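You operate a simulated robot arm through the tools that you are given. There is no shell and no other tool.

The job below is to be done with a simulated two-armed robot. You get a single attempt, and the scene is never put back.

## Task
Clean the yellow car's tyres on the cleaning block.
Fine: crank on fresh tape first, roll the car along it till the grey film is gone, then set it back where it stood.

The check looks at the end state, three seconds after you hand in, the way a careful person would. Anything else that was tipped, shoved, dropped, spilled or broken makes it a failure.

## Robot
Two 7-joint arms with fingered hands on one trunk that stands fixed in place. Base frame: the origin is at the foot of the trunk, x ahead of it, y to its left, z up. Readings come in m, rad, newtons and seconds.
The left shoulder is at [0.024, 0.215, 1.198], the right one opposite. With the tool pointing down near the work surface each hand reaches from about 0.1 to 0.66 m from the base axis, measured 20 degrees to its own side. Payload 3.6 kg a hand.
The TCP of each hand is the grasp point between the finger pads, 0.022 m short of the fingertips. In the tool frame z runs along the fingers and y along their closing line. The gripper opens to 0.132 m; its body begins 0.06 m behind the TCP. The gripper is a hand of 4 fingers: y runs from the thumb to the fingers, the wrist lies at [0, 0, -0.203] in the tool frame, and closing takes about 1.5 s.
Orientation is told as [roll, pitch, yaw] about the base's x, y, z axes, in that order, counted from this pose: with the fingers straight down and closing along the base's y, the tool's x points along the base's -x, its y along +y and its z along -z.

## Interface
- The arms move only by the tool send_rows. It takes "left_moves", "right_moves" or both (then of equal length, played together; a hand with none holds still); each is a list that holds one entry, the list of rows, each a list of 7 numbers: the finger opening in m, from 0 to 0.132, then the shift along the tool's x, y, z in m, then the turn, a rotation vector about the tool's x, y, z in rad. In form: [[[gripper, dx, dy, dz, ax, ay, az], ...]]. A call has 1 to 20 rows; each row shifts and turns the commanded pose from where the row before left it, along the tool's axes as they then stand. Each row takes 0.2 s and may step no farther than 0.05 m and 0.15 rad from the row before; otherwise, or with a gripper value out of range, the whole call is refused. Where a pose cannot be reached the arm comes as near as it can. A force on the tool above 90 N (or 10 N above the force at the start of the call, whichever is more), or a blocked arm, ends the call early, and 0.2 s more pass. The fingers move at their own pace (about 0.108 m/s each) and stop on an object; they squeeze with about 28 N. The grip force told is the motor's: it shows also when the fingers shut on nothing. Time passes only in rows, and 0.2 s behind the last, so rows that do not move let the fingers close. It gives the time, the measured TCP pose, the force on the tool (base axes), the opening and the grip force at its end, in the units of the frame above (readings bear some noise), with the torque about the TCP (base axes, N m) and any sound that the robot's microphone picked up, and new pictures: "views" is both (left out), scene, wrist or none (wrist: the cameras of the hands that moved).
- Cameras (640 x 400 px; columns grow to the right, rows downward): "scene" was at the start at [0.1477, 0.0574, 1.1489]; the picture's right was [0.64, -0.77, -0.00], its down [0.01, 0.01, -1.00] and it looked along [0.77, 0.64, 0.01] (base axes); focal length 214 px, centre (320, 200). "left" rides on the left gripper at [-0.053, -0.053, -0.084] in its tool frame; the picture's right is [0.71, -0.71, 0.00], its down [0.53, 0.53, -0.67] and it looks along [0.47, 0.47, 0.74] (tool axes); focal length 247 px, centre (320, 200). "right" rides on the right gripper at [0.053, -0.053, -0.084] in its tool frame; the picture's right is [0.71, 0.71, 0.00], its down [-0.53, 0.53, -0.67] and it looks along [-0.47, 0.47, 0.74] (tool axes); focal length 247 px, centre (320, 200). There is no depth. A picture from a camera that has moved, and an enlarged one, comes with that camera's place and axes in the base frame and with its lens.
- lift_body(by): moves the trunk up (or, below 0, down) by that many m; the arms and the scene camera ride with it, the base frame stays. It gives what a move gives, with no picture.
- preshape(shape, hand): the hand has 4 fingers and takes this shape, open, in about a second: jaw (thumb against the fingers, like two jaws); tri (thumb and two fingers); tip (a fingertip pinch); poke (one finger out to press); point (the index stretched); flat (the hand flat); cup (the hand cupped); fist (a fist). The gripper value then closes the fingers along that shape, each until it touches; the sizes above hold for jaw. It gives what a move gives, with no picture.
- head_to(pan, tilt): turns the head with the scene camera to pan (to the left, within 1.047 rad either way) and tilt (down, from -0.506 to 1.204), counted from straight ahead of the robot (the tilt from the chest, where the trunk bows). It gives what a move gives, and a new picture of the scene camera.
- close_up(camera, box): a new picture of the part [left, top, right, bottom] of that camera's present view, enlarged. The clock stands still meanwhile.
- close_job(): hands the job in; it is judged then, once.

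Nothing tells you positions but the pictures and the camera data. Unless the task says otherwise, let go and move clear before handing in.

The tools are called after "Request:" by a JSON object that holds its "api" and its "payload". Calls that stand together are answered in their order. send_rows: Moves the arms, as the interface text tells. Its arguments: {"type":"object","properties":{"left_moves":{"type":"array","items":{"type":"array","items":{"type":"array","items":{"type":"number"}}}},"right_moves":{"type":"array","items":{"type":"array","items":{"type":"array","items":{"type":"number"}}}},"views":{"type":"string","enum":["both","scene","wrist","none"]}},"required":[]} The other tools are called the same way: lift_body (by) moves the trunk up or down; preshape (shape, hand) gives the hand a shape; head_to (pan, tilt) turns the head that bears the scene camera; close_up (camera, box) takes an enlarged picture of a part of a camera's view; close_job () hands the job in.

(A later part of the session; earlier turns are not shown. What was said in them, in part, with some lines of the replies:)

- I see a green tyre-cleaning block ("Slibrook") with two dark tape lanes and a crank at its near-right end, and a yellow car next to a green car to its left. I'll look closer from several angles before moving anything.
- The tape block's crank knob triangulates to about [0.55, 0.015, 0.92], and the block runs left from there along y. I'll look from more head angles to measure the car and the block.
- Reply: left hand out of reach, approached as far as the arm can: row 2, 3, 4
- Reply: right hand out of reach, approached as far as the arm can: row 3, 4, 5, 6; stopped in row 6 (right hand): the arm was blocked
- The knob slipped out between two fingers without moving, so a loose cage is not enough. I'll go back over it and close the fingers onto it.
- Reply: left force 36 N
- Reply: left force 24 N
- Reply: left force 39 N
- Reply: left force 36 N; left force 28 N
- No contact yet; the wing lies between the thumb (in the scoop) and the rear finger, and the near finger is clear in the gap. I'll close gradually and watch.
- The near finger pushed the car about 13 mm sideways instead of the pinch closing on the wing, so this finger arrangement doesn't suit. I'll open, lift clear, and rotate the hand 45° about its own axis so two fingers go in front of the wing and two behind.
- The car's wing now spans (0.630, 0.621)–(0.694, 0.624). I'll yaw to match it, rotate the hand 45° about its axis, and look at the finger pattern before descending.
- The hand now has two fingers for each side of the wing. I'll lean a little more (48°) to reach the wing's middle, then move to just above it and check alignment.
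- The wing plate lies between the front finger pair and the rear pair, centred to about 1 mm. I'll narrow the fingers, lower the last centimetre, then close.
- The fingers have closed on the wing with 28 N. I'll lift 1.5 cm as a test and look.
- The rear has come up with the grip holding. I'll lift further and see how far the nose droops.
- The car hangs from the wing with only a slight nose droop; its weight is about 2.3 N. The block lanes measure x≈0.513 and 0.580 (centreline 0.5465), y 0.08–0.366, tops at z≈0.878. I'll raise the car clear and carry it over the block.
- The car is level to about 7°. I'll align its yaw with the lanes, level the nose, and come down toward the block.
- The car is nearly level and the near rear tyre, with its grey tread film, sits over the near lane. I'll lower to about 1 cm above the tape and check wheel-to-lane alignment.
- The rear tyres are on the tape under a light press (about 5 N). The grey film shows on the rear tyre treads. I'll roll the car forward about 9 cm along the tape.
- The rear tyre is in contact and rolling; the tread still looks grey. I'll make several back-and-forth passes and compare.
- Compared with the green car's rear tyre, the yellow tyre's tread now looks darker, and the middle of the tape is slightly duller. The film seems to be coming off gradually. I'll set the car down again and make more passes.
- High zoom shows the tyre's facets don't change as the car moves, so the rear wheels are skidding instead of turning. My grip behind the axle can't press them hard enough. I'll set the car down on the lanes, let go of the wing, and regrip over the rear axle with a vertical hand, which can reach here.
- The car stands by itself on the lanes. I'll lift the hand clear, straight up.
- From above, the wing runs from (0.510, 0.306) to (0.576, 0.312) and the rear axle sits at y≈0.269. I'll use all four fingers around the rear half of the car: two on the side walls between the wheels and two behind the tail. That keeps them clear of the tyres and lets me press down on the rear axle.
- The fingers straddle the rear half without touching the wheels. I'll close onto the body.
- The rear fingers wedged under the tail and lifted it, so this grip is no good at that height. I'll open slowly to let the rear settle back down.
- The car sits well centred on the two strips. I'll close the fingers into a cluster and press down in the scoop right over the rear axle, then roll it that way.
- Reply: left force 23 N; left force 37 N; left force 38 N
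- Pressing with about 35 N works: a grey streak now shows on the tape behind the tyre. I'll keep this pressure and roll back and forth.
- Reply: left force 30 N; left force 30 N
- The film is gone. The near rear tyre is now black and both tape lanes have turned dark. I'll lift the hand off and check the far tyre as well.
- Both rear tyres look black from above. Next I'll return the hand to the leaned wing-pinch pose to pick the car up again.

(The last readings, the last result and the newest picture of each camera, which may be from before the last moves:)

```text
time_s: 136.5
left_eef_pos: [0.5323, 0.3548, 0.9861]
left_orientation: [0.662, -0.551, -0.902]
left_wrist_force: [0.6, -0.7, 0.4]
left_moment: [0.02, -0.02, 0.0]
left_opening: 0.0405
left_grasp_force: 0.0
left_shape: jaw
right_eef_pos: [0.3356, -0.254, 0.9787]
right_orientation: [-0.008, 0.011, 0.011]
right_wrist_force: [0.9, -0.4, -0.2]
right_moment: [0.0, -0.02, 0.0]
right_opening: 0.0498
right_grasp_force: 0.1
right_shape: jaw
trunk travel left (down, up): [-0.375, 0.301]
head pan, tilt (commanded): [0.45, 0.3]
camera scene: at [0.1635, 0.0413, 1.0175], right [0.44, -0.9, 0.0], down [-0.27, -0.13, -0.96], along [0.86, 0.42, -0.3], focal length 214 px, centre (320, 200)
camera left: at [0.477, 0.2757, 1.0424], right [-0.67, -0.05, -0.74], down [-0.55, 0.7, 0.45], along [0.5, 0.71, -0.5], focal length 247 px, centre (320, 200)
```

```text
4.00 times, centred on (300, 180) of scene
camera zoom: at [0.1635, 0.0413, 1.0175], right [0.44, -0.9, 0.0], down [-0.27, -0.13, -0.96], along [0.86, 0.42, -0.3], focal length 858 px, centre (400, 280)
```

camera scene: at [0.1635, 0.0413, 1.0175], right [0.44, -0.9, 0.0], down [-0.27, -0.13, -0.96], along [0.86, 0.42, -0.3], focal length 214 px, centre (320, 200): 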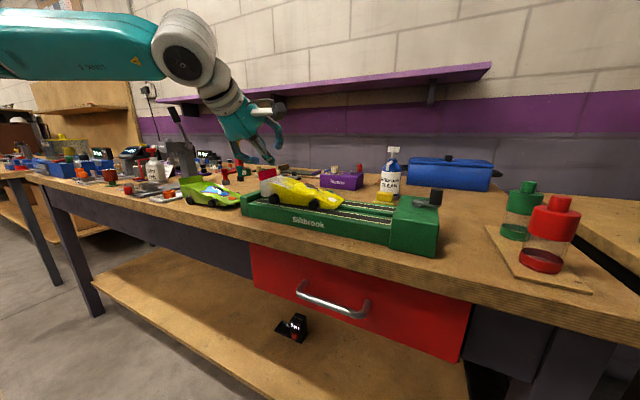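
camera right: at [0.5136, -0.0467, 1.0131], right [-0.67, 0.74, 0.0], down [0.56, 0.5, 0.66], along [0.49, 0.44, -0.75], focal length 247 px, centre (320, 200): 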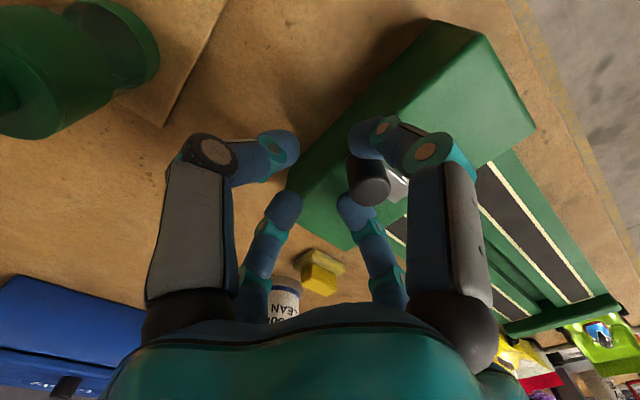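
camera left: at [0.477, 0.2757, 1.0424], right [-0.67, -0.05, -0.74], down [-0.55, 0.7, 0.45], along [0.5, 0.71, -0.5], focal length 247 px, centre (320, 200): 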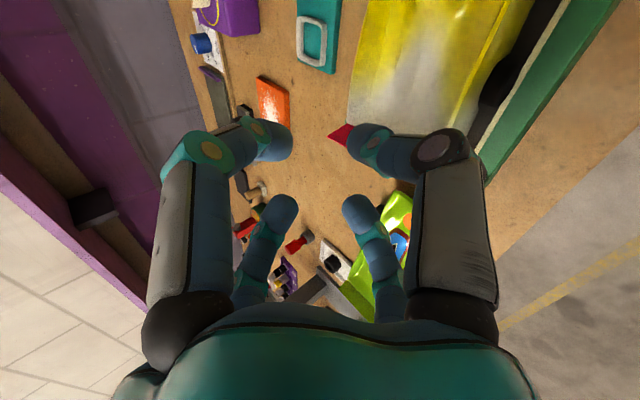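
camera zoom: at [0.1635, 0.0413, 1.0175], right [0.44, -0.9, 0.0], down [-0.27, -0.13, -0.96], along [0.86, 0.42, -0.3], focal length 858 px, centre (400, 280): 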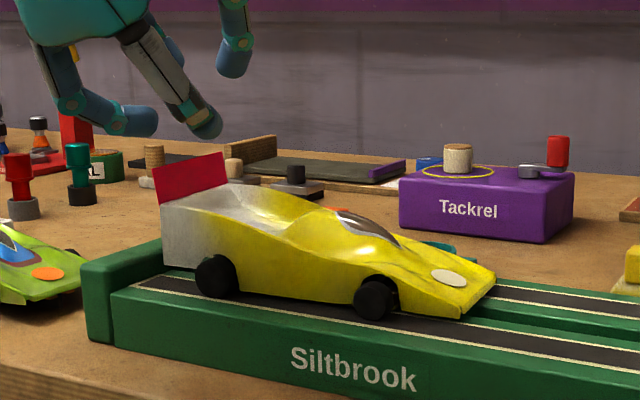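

Request:
{"api": "send_rows", "payload": {"left_moves": [[[0.04, 0.0066, -0.0062, 0.0086, 0, 0, 0], [0.04, 0.0066, -0.0061, 0.0086, 0, 0, 0], [0.04, 0, 0, 0, 0, 0, 0]]], "views": "wrist"}}

Request:
{"api": "close_up", "payload": {"camera": "left", "box": [200, 40, 500, 260]}}

Request:
{"api": "close_up", "payload": {"camera": "scene", "box": [230, 140, 330, 210]}}

```text
time_s: 137.3
left_eef_pos: [0.5327, 0.355, 0.9599]
left_orientation: [0.662, -0.55, -0.902]
left_wrist_force: [-0.2, 0.6, 0.3]
left_moment: [-0.02, -0.01, -0.02]
left_opening: 0.0402
left_grasp_force: 0.0
left_shape: jaw
right_eef_pos: [0.3363, -0.2547, 0.9786]
right_orientation: [-0.006, 0.011, 0.012]
right_wrist_force: [-0.8, 1.0, -0.4]
right_moment: [0.0, -0.02, -0.01]
right_opening: 0.0498
right_grasp_force: 0.1
right_shape: jaw
trunk travel left (down, up): [-0.375, 0.301]
head pan, tilt (commanded): [0.45, 0.3]
camera left: at [0.4767, 0.2759, 1.0169], right [-0.67, -0.05, -0.74], down [-0.55, 0.7, 0.45], along [0.5, 0.71, -0.5], focal length 247 px, centre (320, 200)
```

left: 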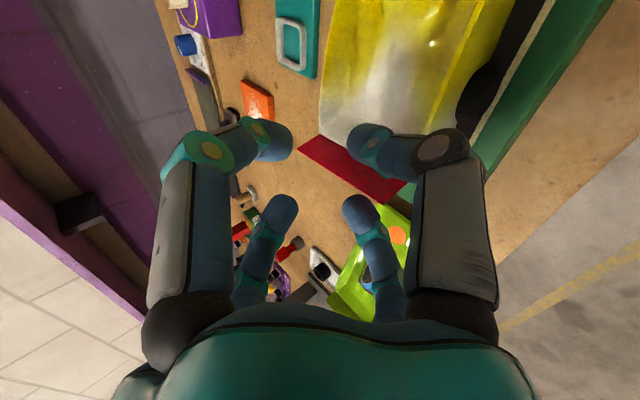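

```text
1.82 times, centred on (350, 150) of left
camera zoom: at [0.4767, 0.2759, 1.0169], right [-0.67, -0.05, -0.74], down [-0.55, 0.7, 0.45], along [0.5, 0.71, -0.5], focal length 449 px, centre (266, 291)
```

zoom: 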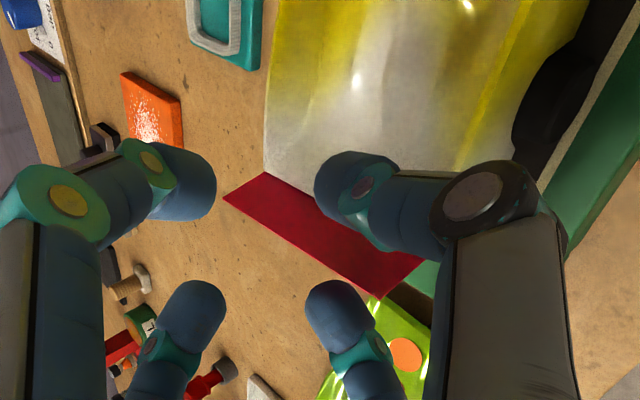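

```text
5.71 times, centred on (280, 175) of scene
camera zoom: at [0.1636, 0.041, 1.0176], right [0.44, -0.9, 0.0], down [-0.27, -0.13, -0.96], along [0.86, 0.42, -0.3], focal length 1226 px, centre (549, 343)
```

zoom: 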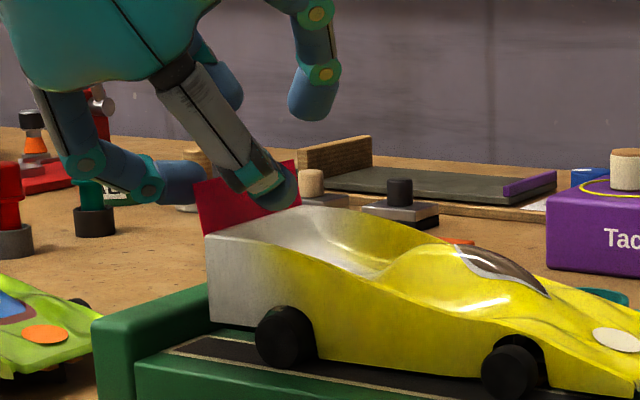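

The alignment matches the earlier successful pinch. I'll repeat the same final steps and close on the wing.

Request:
{"api": "send_rows", "payload": {"left_moves": [[[0.03, 0.0042, -0.0042, 0.0054, 0, 0, 0], [0.024, 0.0016, -0.0016, 0.002, 0, 0, 0], [0.022, 0.0016, -0.0016, 0.002, 0, 0, 0], [0.01, 0, 0, 0, 0, 0, 0], [0.0, 0, 0, 0, 0, 0, 0], [0.0, 0, 0, 0, 0, 0, 0], [0.0, 0, 0, 0, 0, 0, 0]]], "views": "wrist"}}

Request:
{"api": "close_up", "payload": {"camera": "left", "box": [200, 40, 500, 260]}}

Request:
{"api": "close_up", "payload": {"camera": "scene", "box": [230, 140, 330, 210]}}

```text
time_s: 138.9
left_eef_pos: [0.5327, 0.355, 0.9457]
left_orientation: [0.658, -0.551, -0.9]
left_wrist_force: [0.3, 0.5, -1.0]
left_moment: [-0.05, -0.07, 0.05]
left_opening: 0.0017
left_grasp_force: 28.0
left_shape: jaw
right_eef_pos: [0.3359, -0.2549, 0.9791]
right_orientation: [-0.007, 0.011, 0.011]
right_wrist_force: [0.5, -0.1, -0.1]
right_moment: [-0.01, 0.0, 0.02]
right_opening: 0.0494
right_grasp_force: 0.0
right_shape: jaw
trunk travel left (down, up): [-0.375, 0.301]
head pan, tilt (commanded): [0.45, 0.3]
camera left: at [0.4778, 0.2762, 1.0026], right [-0.67, -0.05, -0.74], down [-0.55, 0.7, 0.45], along [0.5, 0.71, -0.5], focal length 247 px, centre (320, 200)
```

left: 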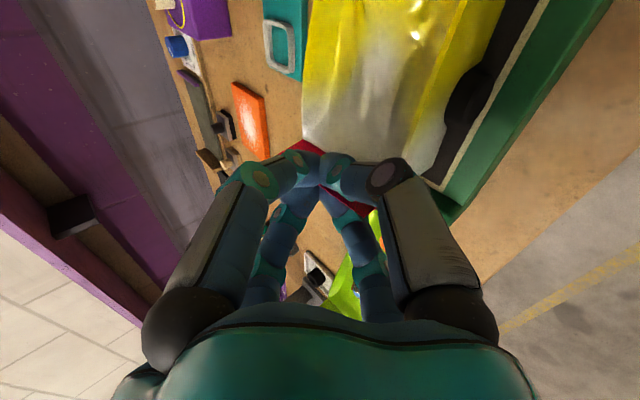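

```text
1.82 times, centred on (350, 150) of left
camera zoom: at [0.4778, 0.2762, 1.0026], right [-0.67, -0.05, -0.74], down [-0.55, 0.7, 0.45], along [0.5, 0.71, -0.5], focal length 449 px, centre (266, 291)
```

zoom: 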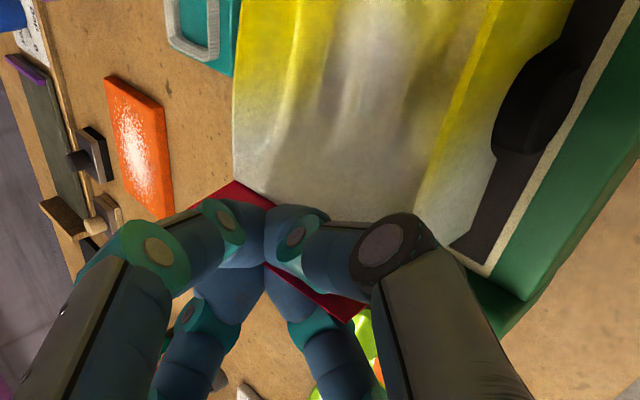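

```text
5.71 times, centred on (280, 175) of scene
camera zoom: at [0.1636, 0.0411, 1.0175], right [0.44, -0.9, 0.0], down [-0.27, -0.13, -0.96], along [0.86, 0.42, -0.3], focal length 1226 px, centre (549, 343)
```

zoom: 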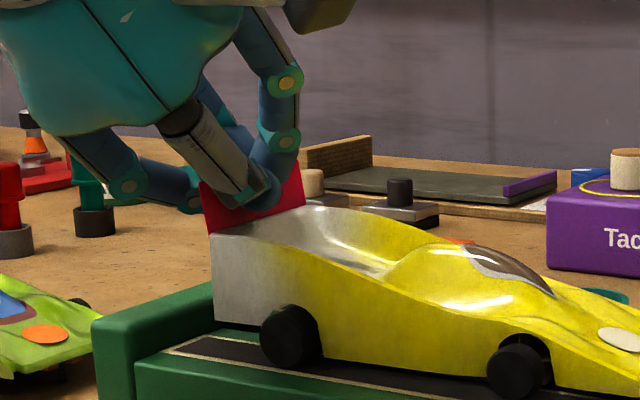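

Request:
{"api": "send_rows", "payload": {"left_moves": [[[0.0, -0.0039, 0.0039, -0.005, 0, 0, 0], [0.0, -0.0039, 0.0039, -0.005, 0, 0, 0], [0.0, 0, 0, 0, 0, 0, 0]]], "views": "none"}}

Request:
{"api": "close_up", "payload": {"camera": "scene", "box": [230, 130, 370, 220]}}

Request:
{"api": "close_up", "payload": {"camera": "left", "box": [200, 40, 500, 260]}}

```text
time_s: 139.7
left_eef_pos: [0.5331, 0.3553, 0.9603]
left_orientation: [0.66, -0.55, -0.899]
left_wrist_force: [-0.3, -0.2, -1.8]
left_moment: [0.12, 0.05, -0.03]
left_opening: 0.0016
left_grasp_force: 28.2
left_shape: jaw
right_eef_pos: [0.335, -0.2541, 0.9783]
right_orientation: [-0.007, 0.011, 0.011]
right_wrist_force: [-0.1, 0.7, 0.0]
right_moment: [0.01, -0.03, -0.01]
right_opening: 0.0497
right_grasp_force: 0.1
right_shape: jaw
trunk travel left (down, up): [-0.375, 0.301]
head pan, tilt (commanded): [0.45, 0.3]
```

```text
4.44 times, centred on (300, 175) of scene
camera zoom: at [0.1637, 0.0411, 1.0175], right [0.44, -0.9, 0.0], down [-0.27, -0.13, -0.95], along [0.86, 0.42, -0.3], focal length 953 px, centre (409, 311)
```

zoom: 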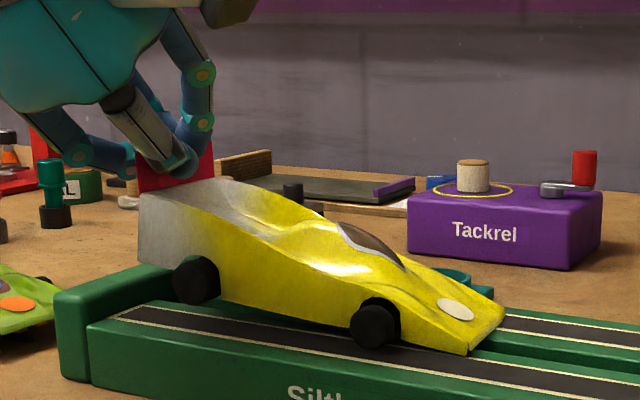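

```text
1.82 times, centred on (350, 150) of left
camera zoom: at [0.4781, 0.2765, 1.0179], right [-0.67, -0.05, -0.74], down [-0.55, 0.7, 0.45], along [0.5, 0.71, -0.5], focal length 449 px, centre (266, 291)
```

zoom: 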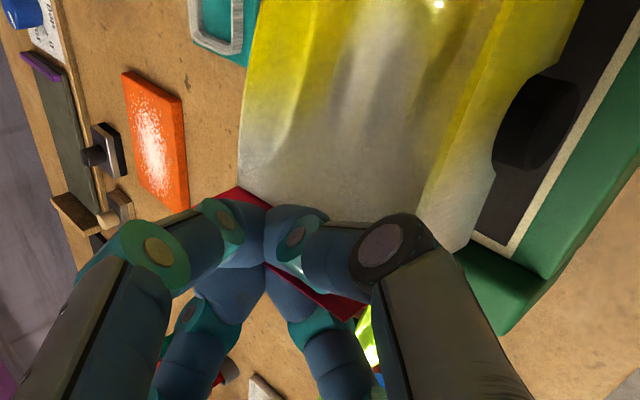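

Request:
{"api": "send_rows", "payload": {"left_moves": [[[0.0, -0.0053, 0.0053, -0.0067, 0, 0, 0], [0.0, -0.0079, 0.0079, -0.01, 0, 0, 0], [0.0, -0.0079, 0.0079, -0.01, 0, 0, 0], [0.0, 0, 0, 0, 0, 0, 0]]], "views": "none"}}

Request:
{"api": "close_up", "payload": {"camera": "scene", "box": [230, 110, 370, 210]}}

Request:
{"api": "close_up", "payload": {"camera": "scene", "box": [255, 140, 295, 165]}}

```text
time_s: 140.7
left_eef_pos: [0.5342, 0.3556, 1.0009]
left_orientation: [0.659, -0.548, -0.9]
left_wrist_force: [0.8, 0.1, -1.5]
left_moment: [0.12, -0.02, 0.01]
left_opening: 0.0016
left_grasp_force: 28.2
left_shape: jaw
right_eef_pos: [0.3356, -0.2544, 0.9781]
right_orientation: [-0.007, 0.011, 0.011]
right_wrist_force: [-0.7, 0.0, 1.0]
right_moment: [0.02, 0.0, -0.03]
right_opening: 0.0498
right_grasp_force: 0.1
right_shape: jaw
trunk travel left (down, up): [-0.375, 0.301]
head pan, tilt (commanded): [0.45, 0.3]
```

```text
4.00 times, centred on (300, 160) of scene
camera zoom: at [0.1638, 0.0412, 1.0175], right [0.44, -0.9, 0.0], down [-0.27, -0.13, -0.95], along [0.86, 0.42, -0.3], focal length 858 px, centre (400, 360)
```

zoom: 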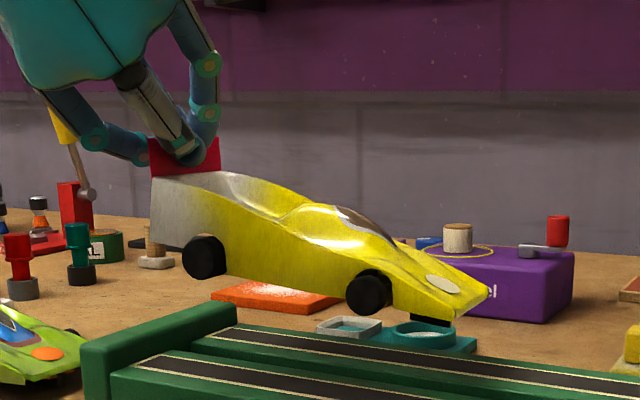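

```text
16.00 times, centred on (275, 152) of scene
camera zoom: at [0.1638, 0.0412, 1.0175], right [0.44, -0.9, 0.0], down [-0.27, -0.13, -0.95], along [0.86, 0.42, -0.3], focal length 3432 px, centre (1040, 960)
```

zoom: 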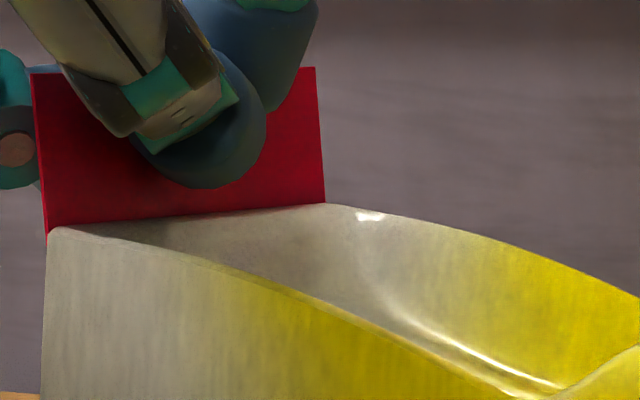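

The car is lifted again and the near tyre tread is black. I'll raise it higher to check the far tyre from underneath before taking it back.

Request:
{"api": "send_rows", "payload": {"left_moves": [[[0.0, -0.0131, 0.0131, -0.0167, 0, 0, 0], [0.0, -0.0184, 0.0184, -0.0234, 0, 0, 0], [0.0, -0.0184, 0.0184, -0.0234, 0, 0, 0], [0.0, -0.0184, 0.0184, -0.0234, 0, 0, 0], [0.0, 0, 0, 0, 0, 0, 0]]], "views": "both"}}

Request:
{"api": "close_up", "payload": {"camera": "scene", "box": [235, 80, 335, 150]}}

```text
time_s: 141.9
left_eef_pos: [0.5356, 0.3547, 1.1315]
left_orientation: [0.659, -0.55, -0.901]
left_wrist_force: [0.2, 1.0, -1.6]
left_moment: [0.14, 0.04, -0.01]
left_opening: 0.0016
left_grasp_force: 27.8
left_shape: jaw
right_eef_pos: [0.3372, -0.2542, 0.9802]
right_orientation: [-0.006, 0.012, 0.011]
right_wrist_force: [0.2, 0.3, -0.4]
right_moment: [-0.01, 0.01, 0.02]
right_opening: 0.0496
right_grasp_force: 0.0
right_shape: jaw
trunk travel left (down, up): [-0.375, 0.301]
head pan, tilt (commanded): [0.45, 0.3]
camera scene: at [0.1638, 0.0412, 1.0175], right [0.44, -0.9, 0.0], down [-0.27, -0.13, -0.95], along [0.86, 0.42, -0.3], focal length 214 px, centre (320, 200)
camera left: at [0.4804, 0.2755, 1.1879], right [-0.67, -0.05, -0.74], down [-0.55, 0.7, 0.45], along [0.5, 0.71, -0.5], focal length 247 px, centre (320, 200)
```

scene: 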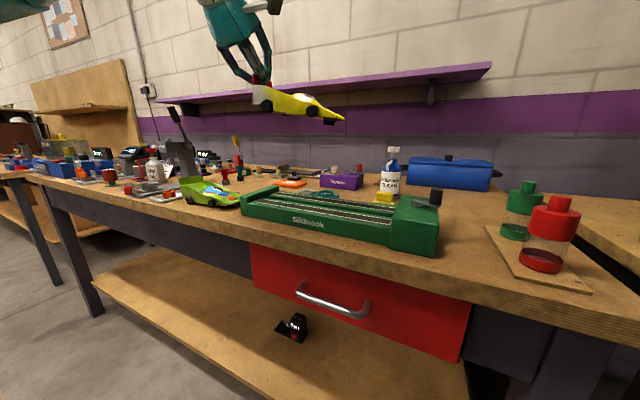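
left: 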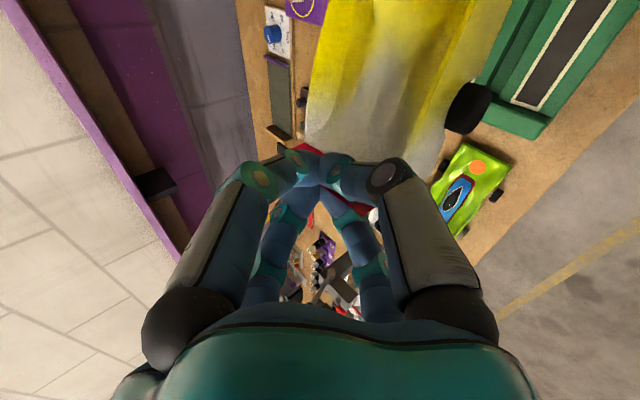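

```text
5.71 times, centred on (285, 115) of scene
camera zoom: at [0.1638, 0.0412, 1.0175], right [0.44, -0.9, 0.0], down [-0.27, -0.13, -0.95], along [0.86, 0.42, -0.3], focal length 1226 px, centre (520, 686)
```

zoom: 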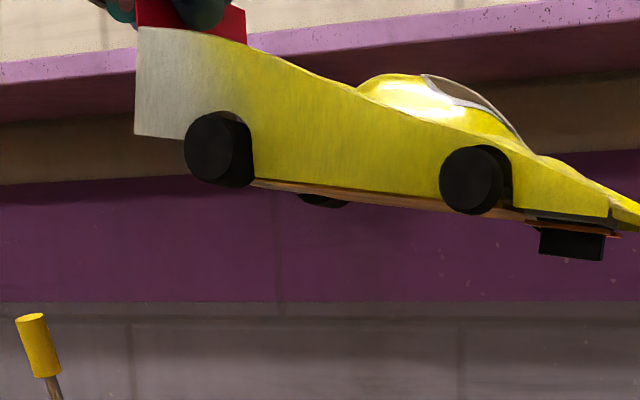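

Both rear tyres are clean and black. Now I'll carry the car back above its original spot, whose wing centre was about (0.653, 0.622) with yaw ≈ 6°.

Request:
{"api": "send_rows", "payload": {"left_moves": [[[0.0, 0.0102, 0.0124, 0.0093, 0, 0, 0], [0.0, 0.0205, 0.0248, 0.0186, 0, 0, 0], [0.0, 0.0205, 0.0248, 0.0186, 0, 0, 0], [0.0, 0.0205, 0.0248, 0.0186, 0, 0, 0], [0.0, 0.0205, 0.0248, 0.0186, 0, 0, 0], [0.0, 0.0205, 0.0248, 0.0186, 0, 0, 0], [0.0, 0.0205, 0.0248, 0.0186, 0, 0, 0], [0.0, 0.0205, 0.0248, 0.0186, 0, 0, 0], [0.0, 0.0102, 0.0123, 0.0094, 0, 0, 0], [0.0, 0, 0, 0, -0.0142, 0.0142, -0.0181], [0.0, 0, 0, 0, 0, 0, 0]]], "views": "none"}}

Request:
{"api": "head_to", "payload": {"pan": 0.75, "tilt": 0.4}}

Request:
{"api": "close_up", "payload": {"camera": "scene", "box": [240, 80, 400, 200]}}

Request:
{"api": "close_up", "payload": {"camera": "left", "box": [0, 0, 640, 400]}}

```text
time_s: 144.3
left_eef_pos: [0.642, 0.6217, 1.0467]
left_orientation: [0.661, -0.549, -0.871]
left_wrist_force: [0.2, -0.2, -2.2]
left_moment: [0.12, 0.02, 0.01]
left_opening: 0.0016
left_grasp_force: 27.9
left_shape: jaw
right_eef_pos: [0.3361, -0.2539, 0.9797]
right_orientation: [-0.006, 0.01, 0.009]
right_wrist_force: [0.1, -0.1, -0.2]
right_moment: [0.01, -0.02, -0.02]
right_opening: 0.0496
right_grasp_force: 0.0
right_shape: jaw
trunk travel left (down, up): [-0.375, 0.301]
head pan, tilt (commanded): [0.45, 0.3]
```

```text
time_s: 145.1
left_eef_pos: [0.6426, 0.6205, 1.0468]
left_orientation: [0.66, -0.55, -0.873]
left_wrist_force: [-0.5, -0.3, -2.4]
left_moment: [0.09, 0.01, -0.02]
left_opening: 0.0014
left_grasp_force: 28.0
left_shape: jaw
right_eef_pos: [0.3364, -0.254, 0.9801]
right_orientation: [-0.008, 0.011, 0.01]
right_wrist_force: [-1.0, 0.6, 0.0]
right_moment: [0.03, -0.02, -0.02]
right_opening: 0.0495
right_grasp_force: 0.0
right_shape: jaw
trunk travel left (down, up): [-0.375, 0.301]
head pan, tilt (commanded): [0.75, 0.4]
camera scene: at [0.1476, 0.0637, 1.0083], right [0.68, -0.73, 0.0], down [-0.29, -0.27, -0.92], along [0.67, 0.63, -0.39], focal length 214 px, centre (320, 200)
```

scene: 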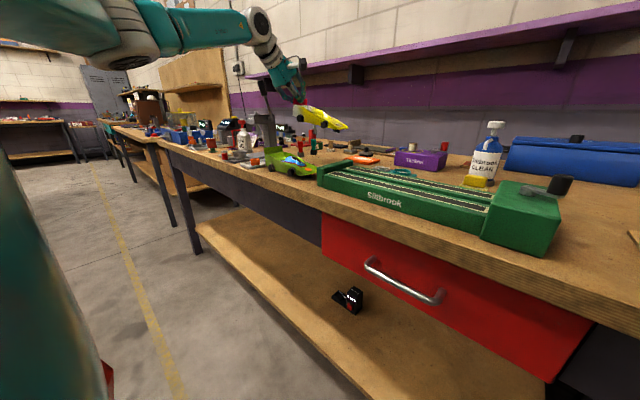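

```text
3.33 times, centred on (320, 140) of scene
camera zoom: at [0.1476, 0.0637, 1.0083], right [0.68, -0.73, 0.0], down [-0.29, -0.27, -0.92], along [0.67, 0.63, -0.39], focal length 715 px, centre (320, 400)
```

zoom: 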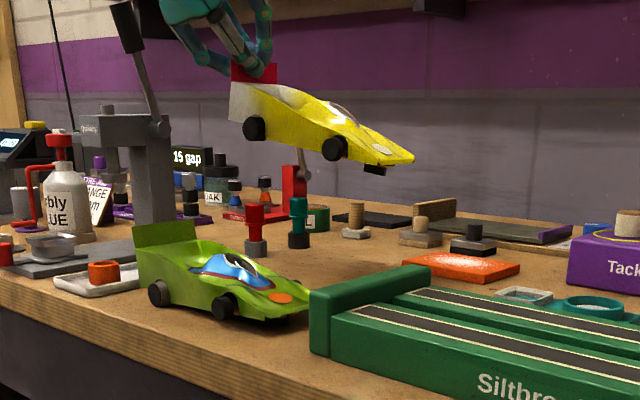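

```text
1.00 times, centred on (320, 200) of left (not enlarged: the box is as wide or as high as the picture)
camera zoom: at [0.5883, 0.5401, 1.1041], right [-0.67, -0.07, -0.74], down [-0.57, 0.69, 0.45], along [0.48, 0.72, -0.5], focal length 247 px, centre (320, 200)
```

zoom: 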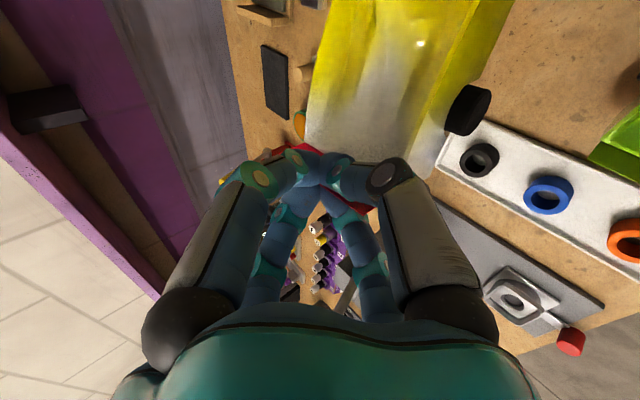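

Request:
{"api": "send_rows", "payload": {"left_moves": [[[0.0, 0, 0, 0, 0.0653, -0.0476, -0.0887], [0.0, 0, 0, 0, 0, 0, 0]]], "views": "none"}}

Request:
{"api": "close_up", "payload": {"camera": "scene", "box": [260, 80, 380, 170]}}

```text
time_s: 145.7
left_eef_pos: [0.6417, 0.6203, 1.0478]
left_orientation: [0.563, -0.64, -0.818]
left_wrist_force: [0.2, -0.5, -1.7]
left_moment: [0.15, 0.05, 0.01]
left_opening: 0.0014
left_grasp_force: 27.7
left_shape: jaw
right_eef_pos: [0.3364, -0.254, 0.9788]
right_orientation: [-0.007, 0.011, 0.011]
right_wrist_force: [-0.3, 0.6, 0.0]
right_moment: [-0.01, 0.0, 0.03]
right_opening: 0.0499
right_grasp_force: 0.0
right_shape: jaw
trunk travel left (down, up): [-0.375, 0.301]
head pan, tilt (commanded): [0.75, 0.4]
```

```text
4.44 times, centred on (320, 125) of scene
camera zoom: at [0.1475, 0.0637, 1.0083], right [0.68, -0.73, 0.0], down [-0.29, -0.27, -0.92], along [0.67, 0.63, -0.39], focal length 953 px, centre (320, 533)
```

zoom: 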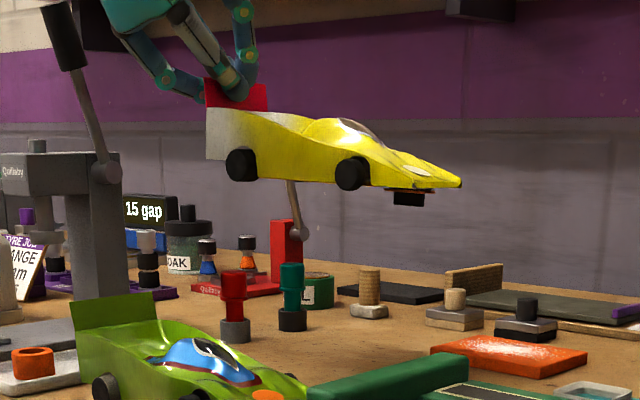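

Request:
{"api": "send_rows", "payload": {"left_moves": [[[0.0, 0.024, -0.0173, 0.0269, 0, 0, 0], [0.0, 0.024, -0.0173, 0.0269, 0, 0, 0], [0.0, 0.018, -0.0129, 0.0202, 0, 0, 0], [0.0, 0, 0, 0, 0, 0, 0]]], "views": "wrist"}}

Request:
{"api": "close_up", "payload": {"camera": "scene", "box": [260, 100, 380, 190]}}

Request:
{"api": "close_up", "payload": {"camera": "left", "box": [200, 40, 500, 260]}}

```text
time_s: 146.7
left_eef_pos: [0.6412, 0.6192, 0.9374]
left_orientation: [0.565, -0.637, -0.817]
left_wrist_force: [0.9, -0.2, -2.4]
left_moment: [0.13, 0.05, 0.01]
left_opening: 0.0015
left_grasp_force: 27.9
left_shape: jaw
right_eef_pos: [0.3356, -0.2541, 0.9797]
right_orientation: [-0.008, 0.01, 0.01]
right_wrist_force: [-1.0, 0.3, -0.3]
right_moment: [-0.03, 0.02, -0.02]
right_opening: 0.0496
right_grasp_force: 0.1
right_shape: jaw
trunk travel left (down, up): [-0.375, 0.301]
head pan, tilt (commanded): [0.75, 0.4]
camera left: at [0.5873, 0.5467, 1.0025], right [-0.67, -0.16, -0.73], down [-0.57, 0.74, 0.37], along [0.48, 0.66, -0.58], focal length 247 px, centre (320, 200)
```

left: 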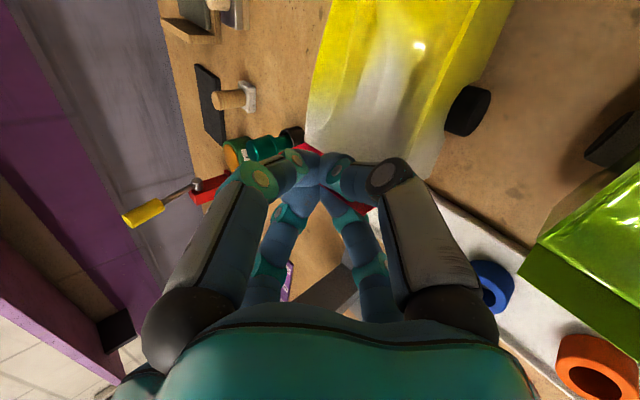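

```text
4.44 times, centred on (320, 145) of scene
camera zoom: at [0.1474, 0.0637, 1.0083], right [0.68, -0.73, 0.0], down [-0.29, -0.27, -0.92], along [0.67, 0.63, -0.39], focal length 953 px, centre (320, 444)
```

zoom: 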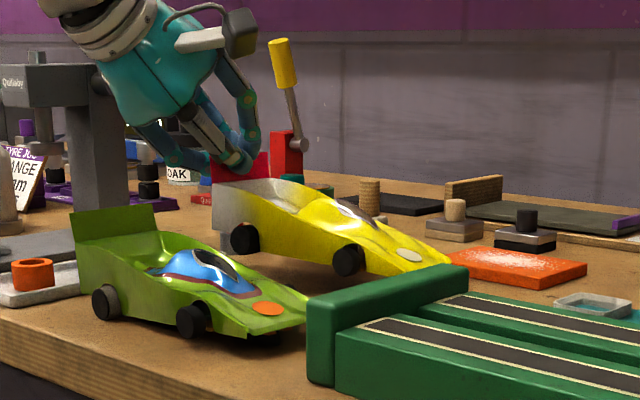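

```text
1.82 times, centred on (350, 150) of left
camera zoom: at [0.5873, 0.5467, 1.0025], right [-0.67, -0.16, -0.73], down [-0.57, 0.74, 0.37], along [0.48, 0.66, -0.58], focal length 449 px, centre (266, 291)
```

zoom: 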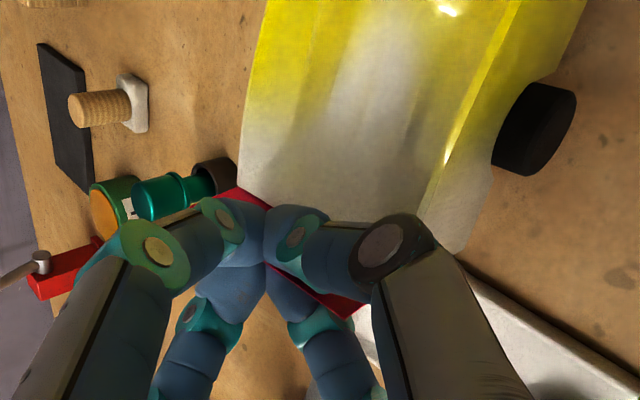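

The car is level and about 3 cm above its spot. I'll correct the last 2 mm and lower until it touches.

Request:
{"api": "send_rows", "payload": {"left_moves": [[[0.0, 0.0065, -0.0034, 0.007, 0, 0, 0], [0.0, 0.0064, -0.0034, 0.0069, 0, 0, 0], [0.0, 0.0018, -0.0013, 0.002, 0, 0, 0], [0.0, 0, 0, 0, 0, 0, 0]]], "views": "none"}}

Request:
{"api": "send_rows", "payload": {"left_moves": [[[0.0, 0.0018, -0.0013, 0.002, 0, 0, 0], [0.0, 0, 0, 0, 0, 0, 0]]], "views": "none"}}

Request:
{"api": "close_up", "payload": {"camera": "scene", "box": [270, 110, 370, 185]}}

```text
time_s: 147.7
left_eef_pos: [0.6403, 0.6217, 0.915]
left_orientation: [0.565, -0.64, -0.816]
left_wrist_force: [-0.6, 0.5, -0.9]
left_moment: [-0.07, -0.02, 0.05]
left_opening: 0.0014
left_grasp_force: 28.6
left_shape: jaw
right_eef_pos: [0.3366, -0.2538, 0.9789]
right_orientation: [-0.006, 0.009, 0.012]
right_wrist_force: [0.3, 0.0, 0.3]
right_moment: [0.0, 0.0, -0.05]
right_opening: 0.0496
right_grasp_force: 0.2
right_shape: jaw
trunk travel left (down, up): [-0.375, 0.301]
head pan, tilt (commanded): [0.75, 0.4]
```

```text
time_s: 148.3
left_eef_pos: [0.6404, 0.6222, 0.9113]
left_orientation: [0.566, -0.639, -0.816]
left_wrist_force: [-0.6, 0.4, 1.3]
left_moment: [-0.11, -0.1, 0.09]
left_opening: 0.0015
left_grasp_force: 27.6
left_shape: jaw
right_eef_pos: [0.3369, -0.2528, 0.9787]
right_orientation: [-0.007, 0.012, 0.01]
right_wrist_force: [-0.3, -0.5, -0.1]
right_moment: [-0.01, 0.01, 0.02]
right_opening: 0.0495
right_grasp_force: 0.1
right_shape: jaw
trunk travel left (down, up): [-0.375, 0.301]
head pan, tilt (commanded): [0.75, 0.4]
```

```text
5.33 times, centred on (320, 148) of scene
camera zoom: at [0.1473, 0.0636, 1.0083], right [0.68, -0.73, 0.0], down [-0.29, -0.27, -0.92], along [0.67, 0.63, -0.39], focal length 1144 px, centre (320, 480)
```

zoom: 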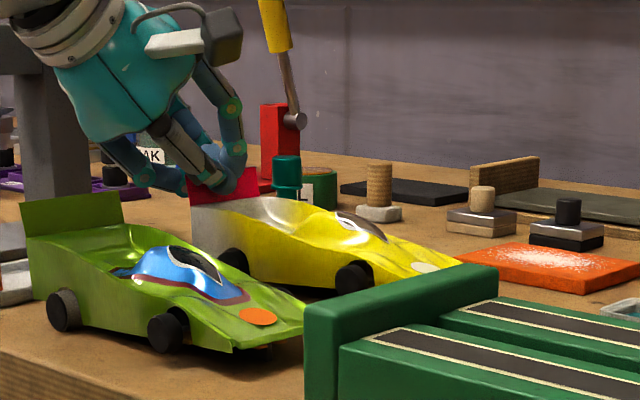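

Request:
{"api": "send_rows", "payload": {"left_moves": [[[0.0, 0.0015, -0.0011, 0.0017, 0, 0, 0], [0.0, 0, 0, 0, 0, 0, 0]]], "views": "wrist"}}

Request:
{"api": "close_up", "payload": {"camera": "scene", "box": [280, 130, 340, 175]}}

Request:
{"api": "close_up", "payload": {"camera": "left", "box": [200, 40, 500, 260]}}

```text
time_s: 148.9
left_eef_pos: [0.6401, 0.6224, 0.9117]
left_orientation: [0.568, -0.639, -0.821]
left_wrist_force: [-2.5, 1.9, 5.5]
left_moment: [-0.04, -0.17, -0.01]
left_opening: 0.0015
left_grasp_force: 27.6
left_shape: jaw
right_eef_pos: [0.3356, -0.2535, 0.9802]
right_orientation: [-0.009, 0.01, 0.01]
right_wrist_force: [-0.4, -0.2, -0.1]
right_moment: [-0.02, 0.05, -0.01]
right_opening: 0.0501
right_grasp_force: 0.0
right_shape: jaw
trunk travel left (down, up): [-0.375, 0.301]
head pan, tilt (commanded): [0.75, 0.4]
camera left: at [0.5868, 0.5495, 0.9773], right [-0.67, -0.16, -0.73], down [-0.57, 0.74, 0.36], along [0.48, 0.66, -0.58], focal length 247 px, centre (320, 200)
```

left: 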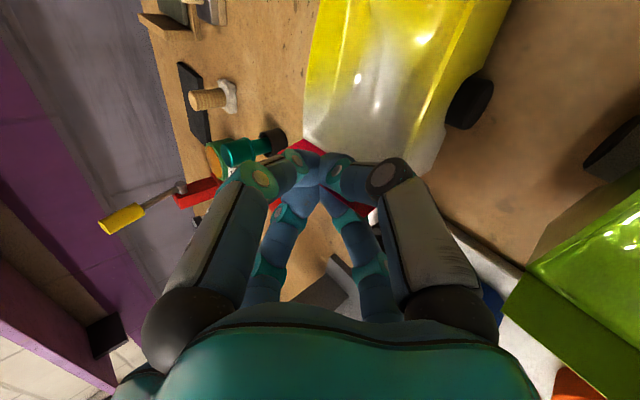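

```text
8.89 times, centred on (310, 152) of scene
camera zoom: at [0.1466, 0.0634, 1.0085], right [0.68, -0.73, 0.0], down [-0.28, -0.27, -0.92], along [0.67, 0.63, -0.39], focal length 1906 px, centre (409, 622)
```

zoom: 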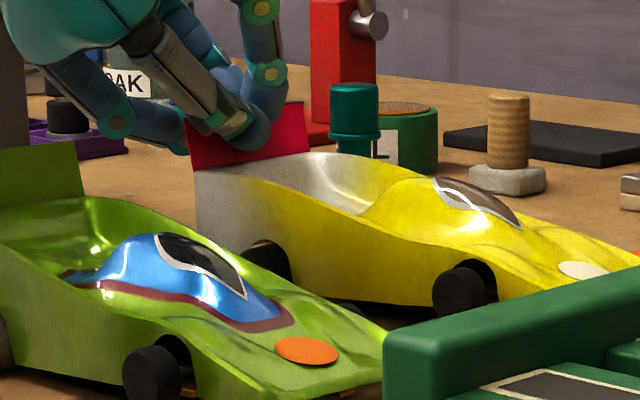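

```text
1.82 times, centred on (350, 150) of left
camera zoom: at [0.5868, 0.5495, 0.9773], right [-0.67, -0.16, -0.73], down [-0.57, 0.74, 0.36], along [0.48, 0.66, -0.58], focal length 449 px, centre (266, 291)
```

zoom: 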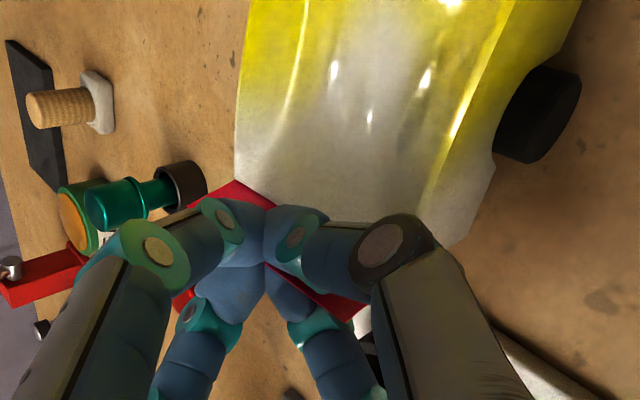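

The car is down. I'll release gently and lift straight off.

Request:
{"api": "send_rows", "payload": {"left_moves": [[[0.008, 0, 0, 0, 0, 0, 0], [0.016, 0, 0, 0, 0, 0, 0], [0.024, 0, 0, 0, 0, 0, 0], [0.024, 0, 0, 0, 0, 0, 0], [0.024, -0.006, 0.0043, -0.0067, 0, 0, 0], [0.024, -0.009, 0.0065, -0.0101, 0, 0, 0], [0.03, -0.012, 0.0086, -0.0135, 0, 0, 0], [0.04, -0.018, 0.0129, -0.0202, 0, 0, 0], [0.05, -0.018, 0.0129, -0.0202, 0, 0, 0]]], "views": "both"}}

Request:
{"api": "close_up", "payload": {"camera": "scene", "box": [250, 120, 370, 200]}}

```text
time_s: 150.9
left_eef_pos: [0.6402, 0.6223, 1.0157]
left_orientation: [0.564, -0.638, -0.818]
left_wrist_force: [0.3, -0.2, 0.9]
left_moment: [-0.01, -0.02, -0.05]
left_opening: 0.0497
left_grasp_force: 0.1
left_shape: jaw
right_eef_pos: [0.3368, -0.2539, 0.9794]
right_orientation: [-0.007, 0.011, 0.011]
right_wrist_force: [0.1, 0.6, 0.3]
right_moment: [-0.01, -0.01, -0.01]
right_opening: 0.0496
right_grasp_force: 0.0
right_shape: jaw
trunk travel left (down, up): [-0.375, 0.301]
head pan, tilt (commanded): [0.75, 0.4]
camera scene: at [0.1472, 0.0634, 1.0083], right [0.68, -0.73, 0.0], down [-0.29, -0.27, -0.92], along [0.67, 0.63, -0.39], focal length 214 px, centre (320, 200)
camera left: at [0.5877, 0.5501, 1.0817], right [-0.67, -0.16, -0.73], down [-0.57, 0.74, 0.37], along [0.48, 0.66, -0.58], focal length 247 px, centre (320, 200)
```

scene: 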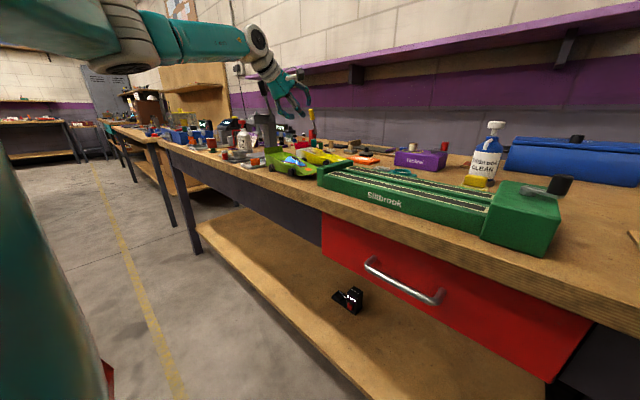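
left: 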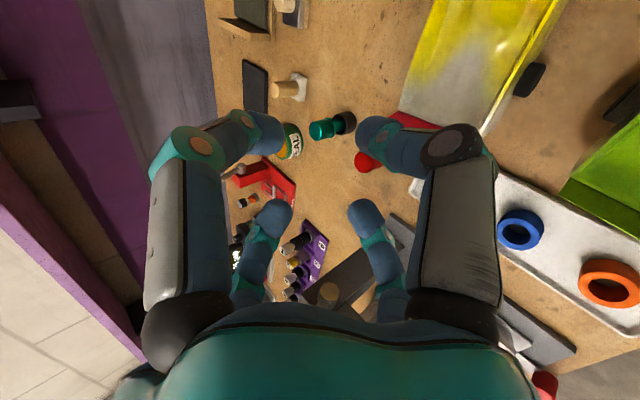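

```text
5.00 times, centred on (310, 160) of scene
camera zoom: at [0.1472, 0.0634, 1.0083], right [0.68, -0.73, 0.0], down [-0.29, -0.27, -0.92], along [0.67, 0.63, -0.39], focal length 1072 px, centre (370, 400)
```

zoom: 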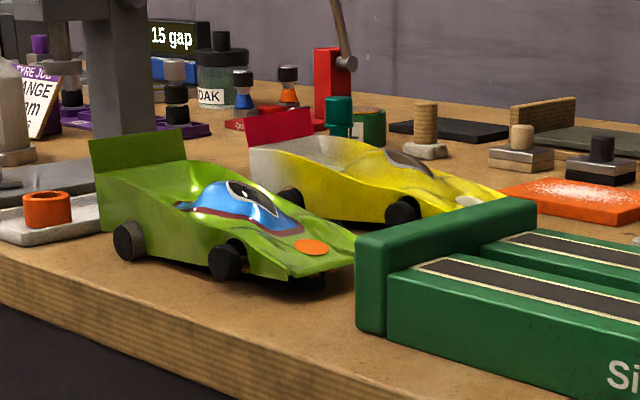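

I'll compare directly with the same zoom I took before moving the car.

Request:
{"api": "close_up", "payload": {"camera": "scene", "box": [250, 130, 370, 200]}}

```text
5.33 times, centred on (310, 165) of scene
camera zoom: at [0.1472, 0.0634, 1.0083], right [0.68, -0.73, 0.0], down [-0.29, -0.27, -0.92], along [0.67, 0.63, -0.39], focal length 1144 px, centre (373, 387)
```

zoom: 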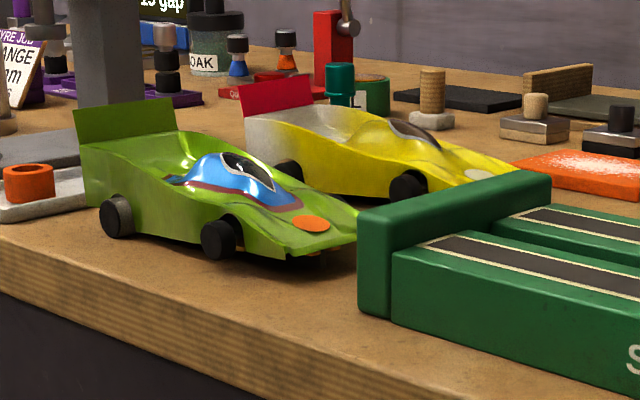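

Request:
{"api": "send_rows", "payload": {"left_moves": [[[0.06, -0.0081, 0.0264, -0.1198, 0, 0, 0], [0.06, 0.0081, -0.0264, 0.1198, 0, 0, 0]]], "views": "none"}}

```text
refused: row 1 steps farther than a row can; nothing moved
```

That call was malformed (I put rotation values in the shift columns) and was refused, so nothing moved. I'll send the rotation correctly.

Request:
{"api": "send_rows", "payload": {"left_moves": [[[0.06, 0, 0, 0, -0.0081, 0.0264, -0.1198], [0.06, 0, 0, 0, -0.0081, 0.0264, -0.1198], [0.07, 0, 0, 0, -0.0081, 0.0264, -0.1198], [0.08, 0, 0, 0, -0.0081, 0.0264, -0.1198], [0.088, 0, 0, 0, -0.0081, 0.0264, -0.1198], [0.088, 0, 0, 0, -0.0081, 0.0264, -0.1198], [0.088, 0.015, -0.0167, 0.0173, 0, 0, 0], [0.088, 0, 0, 0, 0, 0, 0]]], "views": "wrist"}}

Request:
{"api": "close_up", "payload": {"camera": "left", "box": [200, 40, 440, 260]}}

```text
time_s: 152.7
left_eef_pos: [0.6436, 0.6051, 0.9924]
left_orientation: [0.0, -0.693, 0.131]
left_wrist_force: [0.0, -0.7, -0.1]
left_moment: [0.01, 0.0, 0.02]
left_opening: 0.0874
left_grasp_force: 0.2
left_shape: jaw
right_eef_pos: [0.3349, -0.2541, 0.9794]
right_orientation: [-0.008, 0.011, 0.01]
right_wrist_force: [-0.1, -0.4, 0.5]
right_moment: [0.0, -0.01, 0.0]
right_opening: 0.0497
right_grasp_force: 0.1
right_shape: jaw
trunk travel left (down, up): [-0.375, 0.301]
head pan, tilt (commanded): [0.75, 0.4]
camera left: at [0.6394, 0.5525, 1.0904], right [-0.45, -0.77, -0.45], down [-0.89, 0.41, 0.18], along [0.05, 0.48, -0.87], focal length 247 px, centre (320, 200)
```

left: 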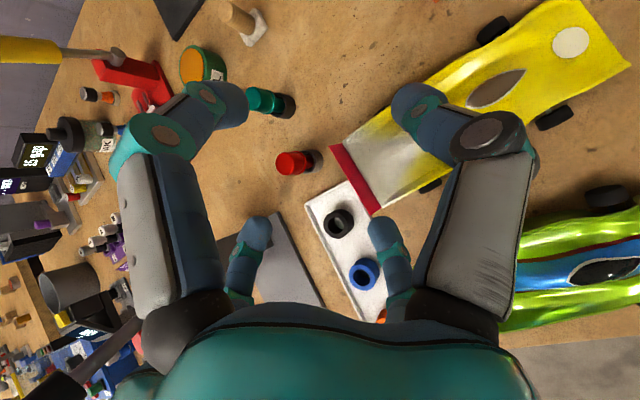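

```text
1.82 times, centred on (320, 150) of left
camera zoom: at [0.6394, 0.5525, 1.0904], right [-0.45, -0.77, -0.45], down [-0.89, 0.41, 0.18], along [0.05, 0.48, -0.87], focal length 449 px, centre (320, 291)
```

zoom: 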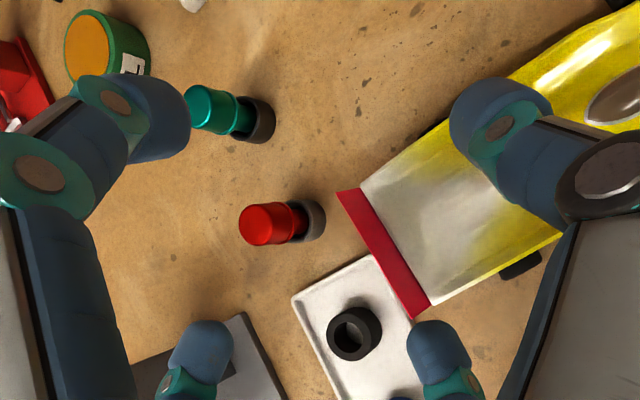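

Side by side with the earlier picture, the wing is within 1–2 mm of where it stood and the nose within a few millimetres. The green car, tray and block look unmoved. I'll retreat the left hand up and back, clear of the bench.

Request:
{"api": "send_rows", "payload": {"left_moves": [[[0.088, -0.0193, 0, -0.023, 0, 0, 0], [0.088, -0.0257, 0, -0.0306, 0, 0, 0], [0.088, -0.0257, 0, -0.0306, 0, 0, 0], [0.088, 0.0265, -0.0162, -0.0223, 0, 0, 0], [0.088, 0.0265, -0.0162, -0.0223, 0, 0, 0], [0.088, 0.0265, -0.0162, -0.0223, 0, 0, 0], [0.088, 0.0265, -0.0162, -0.0223, 0, 0, 0], [0.088, 0.0265, -0.0162, -0.0223, 0, 0, 0], [0.088, 0.0265, -0.0162, -0.0223, 0, 0, 0], [0.088, 0.0265, -0.0162, -0.0223, 0, 0, 0], [0.088, 0.0265, -0.0162, -0.0223, 0, 0, 0], [0.088, 0.0265, -0.0162, -0.0223, 0, 0, 0]]], "views": "scene"}}

Request:
{"api": "lift_body", "payload": {"by": 0.1}}

Request:
{"api": "head_to", "payload": {"pan": 0.75, "tilt": 0.499}}

Request:
{"api": "close_up", "payload": {"camera": "scene", "box": [240, 100, 400, 200]}}

Request:
{"api": "close_up", "payload": {"camera": "scene", "box": [290, 140, 350, 180]}}

```text
time_s: 155.3
left_eef_pos: [0.3527, 0.421, 1.1043]
left_orientation: [0.001, -0.695, 0.13]
left_wrist_force: [0.2, 0.8, 0.7]
left_moment: [-0.02, 0.01, -0.03]
left_opening: 0.0877
left_grasp_force: 0.0
left_shape: jaw
right_eef_pos: [0.3361, -0.2536, 0.9798]
right_orientation: [-0.008, 0.009, 0.01]
right_wrist_force: [0.8, 0.8, 0.2]
right_moment: [-0.02, 0.02, 0.01]
right_opening: 0.0496
right_grasp_force: 0.0
right_shape: jaw
trunk travel left (down, up): [-0.375, 0.301]
head pan, tilt (commanded): [0.75, 0.4]
camera scene: at [0.1465, 0.0633, 1.0085], right [0.68, -0.73, 0.0], down [-0.28, -0.27, -0.92], along [0.67, 0.63, -0.39], focal length 214 px, centre (320, 200)
```

scene: 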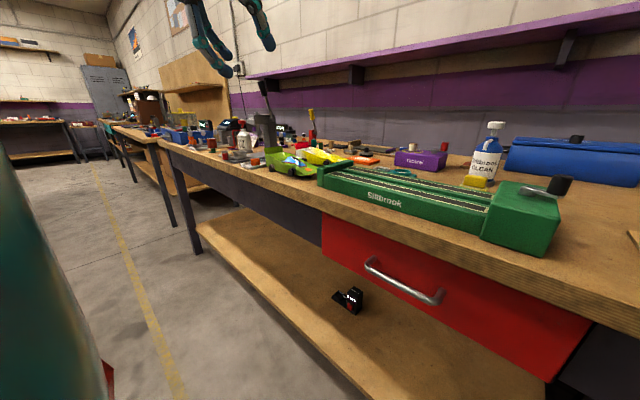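

```text
time_s: 156.7
left_eef_pos: [0.3527, 0.4218, 1.2038]
left_orientation: [0.003, -0.693, 0.131]
left_wrist_force: [0.2, 0.2, 0.0]
left_moment: [-0.02, -0.03, -0.01]
left_opening: 0.0874
left_grasp_force: 0.1
left_shape: jaw
right_eef_pos: [0.3363, -0.2546, 1.0786]
right_orientation: [-0.006, 0.011, 0.011]
right_wrist_force: [0.1, -1.1, -0.4]
right_moment: [0.02, -0.02, -0.04]
right_opening: 0.0496
right_grasp_force: 0.1
right_shape: jaw
trunk travel left (down, up): [-0.475, 0.201]
head pan, tilt (commanded): [0.75, 0.4]
```

```text
time_s: 157.3
left_eef_pos: [0.3526, 0.4208, 1.2039]
left_orientation: [0.002, -0.692, 0.129]
left_wrist_force: [0.1, -1.1, 0.5]
left_moment: [-0.03, -0.01, 0.0]
left_opening: 0.0876
left_grasp_force: 0.0
left_shape: jaw
right_eef_pos: [0.3367, -0.254, 1.0792]
right_orientation: [-0.008, 0.011, 0.011]
right_wrist_force: [0.0, 0.4, -0.5]
right_moment: [-0.03, 0.01, -0.01]
right_opening: 0.0498
right_grasp_force: 0.1
right_shape: jaw
trunk travel left (down, up): [-0.475, 0.201]
head pan, tilt (commanded): [0.75, 0.499]
camera scene: at [0.1447, 0.0625, 1.1017], right [0.68, -0.73, 0.0], down [-0.35, -0.33, -0.88], along [0.64, 0.6, -0.48], focal length 214 px, centre (320, 200)
```

scene: 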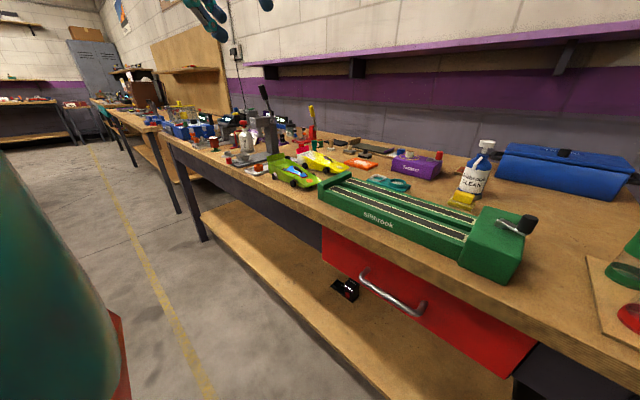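

```text
4.00 times, centred on (320, 150) of scene
camera zoom: at [0.1447, 0.0625, 1.1017], right [0.68, -0.73, 0.0], down [-0.35, -0.33, -0.88], along [0.64, 0.6, -0.48], focal length 858 px, centre (320, 400)
```

zoom: 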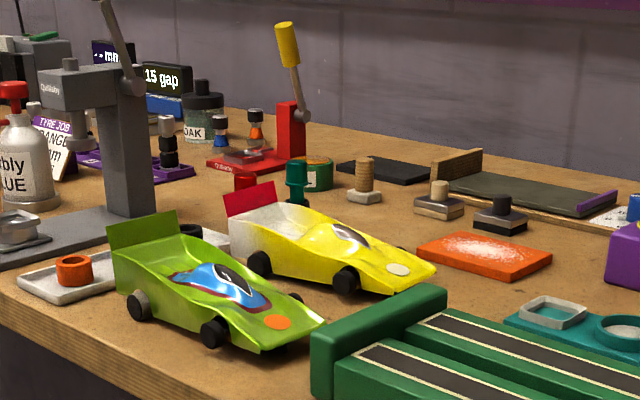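

```text
10.00 times, centred on (320, 160) of scene
camera zoom: at [0.1447, 0.0625, 1.1017], right [0.68, -0.73, 0.0], down [-0.35, -0.33, -0.88], along [0.64, 0.6, -0.48], focal length 2145 px, centre (320, 600)
```

zoom: 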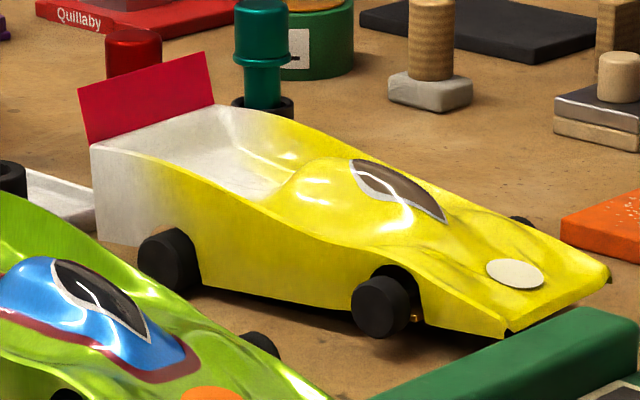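

The car is back within about 3 mm of its starting place, both rear tyres are black, and the surrounding objects match the first picture. Both hands are clear of the bench, so I'm handing the job in.

Request:
{"api": "close_job", "payload": {}}

```text
The job is handed in.
```

The yellow car's rear tyres are clean. The grey film is gone from both, and the car is back within about 3 mm of where it stood. I've handed the job in but have seen no verdict.

- **Tape:** I cranked on fresh tape first; the crank only turns clockwise. Both lanes were fully fresh before I used them, and they are dark and used up now.
- **Cleaning:** My first passes did nothing because the rear wheels were skidding. Pressing down over the rear axle at about 30–35 N got the film off. The front tyres looked clean to begin with.
- **Position:** The nose may be turned by a degree or two from its original angle.
- **Along the way:** One failed grip pushed the car about 1 cm sideways on the bench before I lifted it. Another briefly tipped its tail up about 2 cm on the block.
- **Everything else:** The green car, the tray and the block look unmoved in the before-and-after pictures. I let go of everything and moved both hands clear of the bench.
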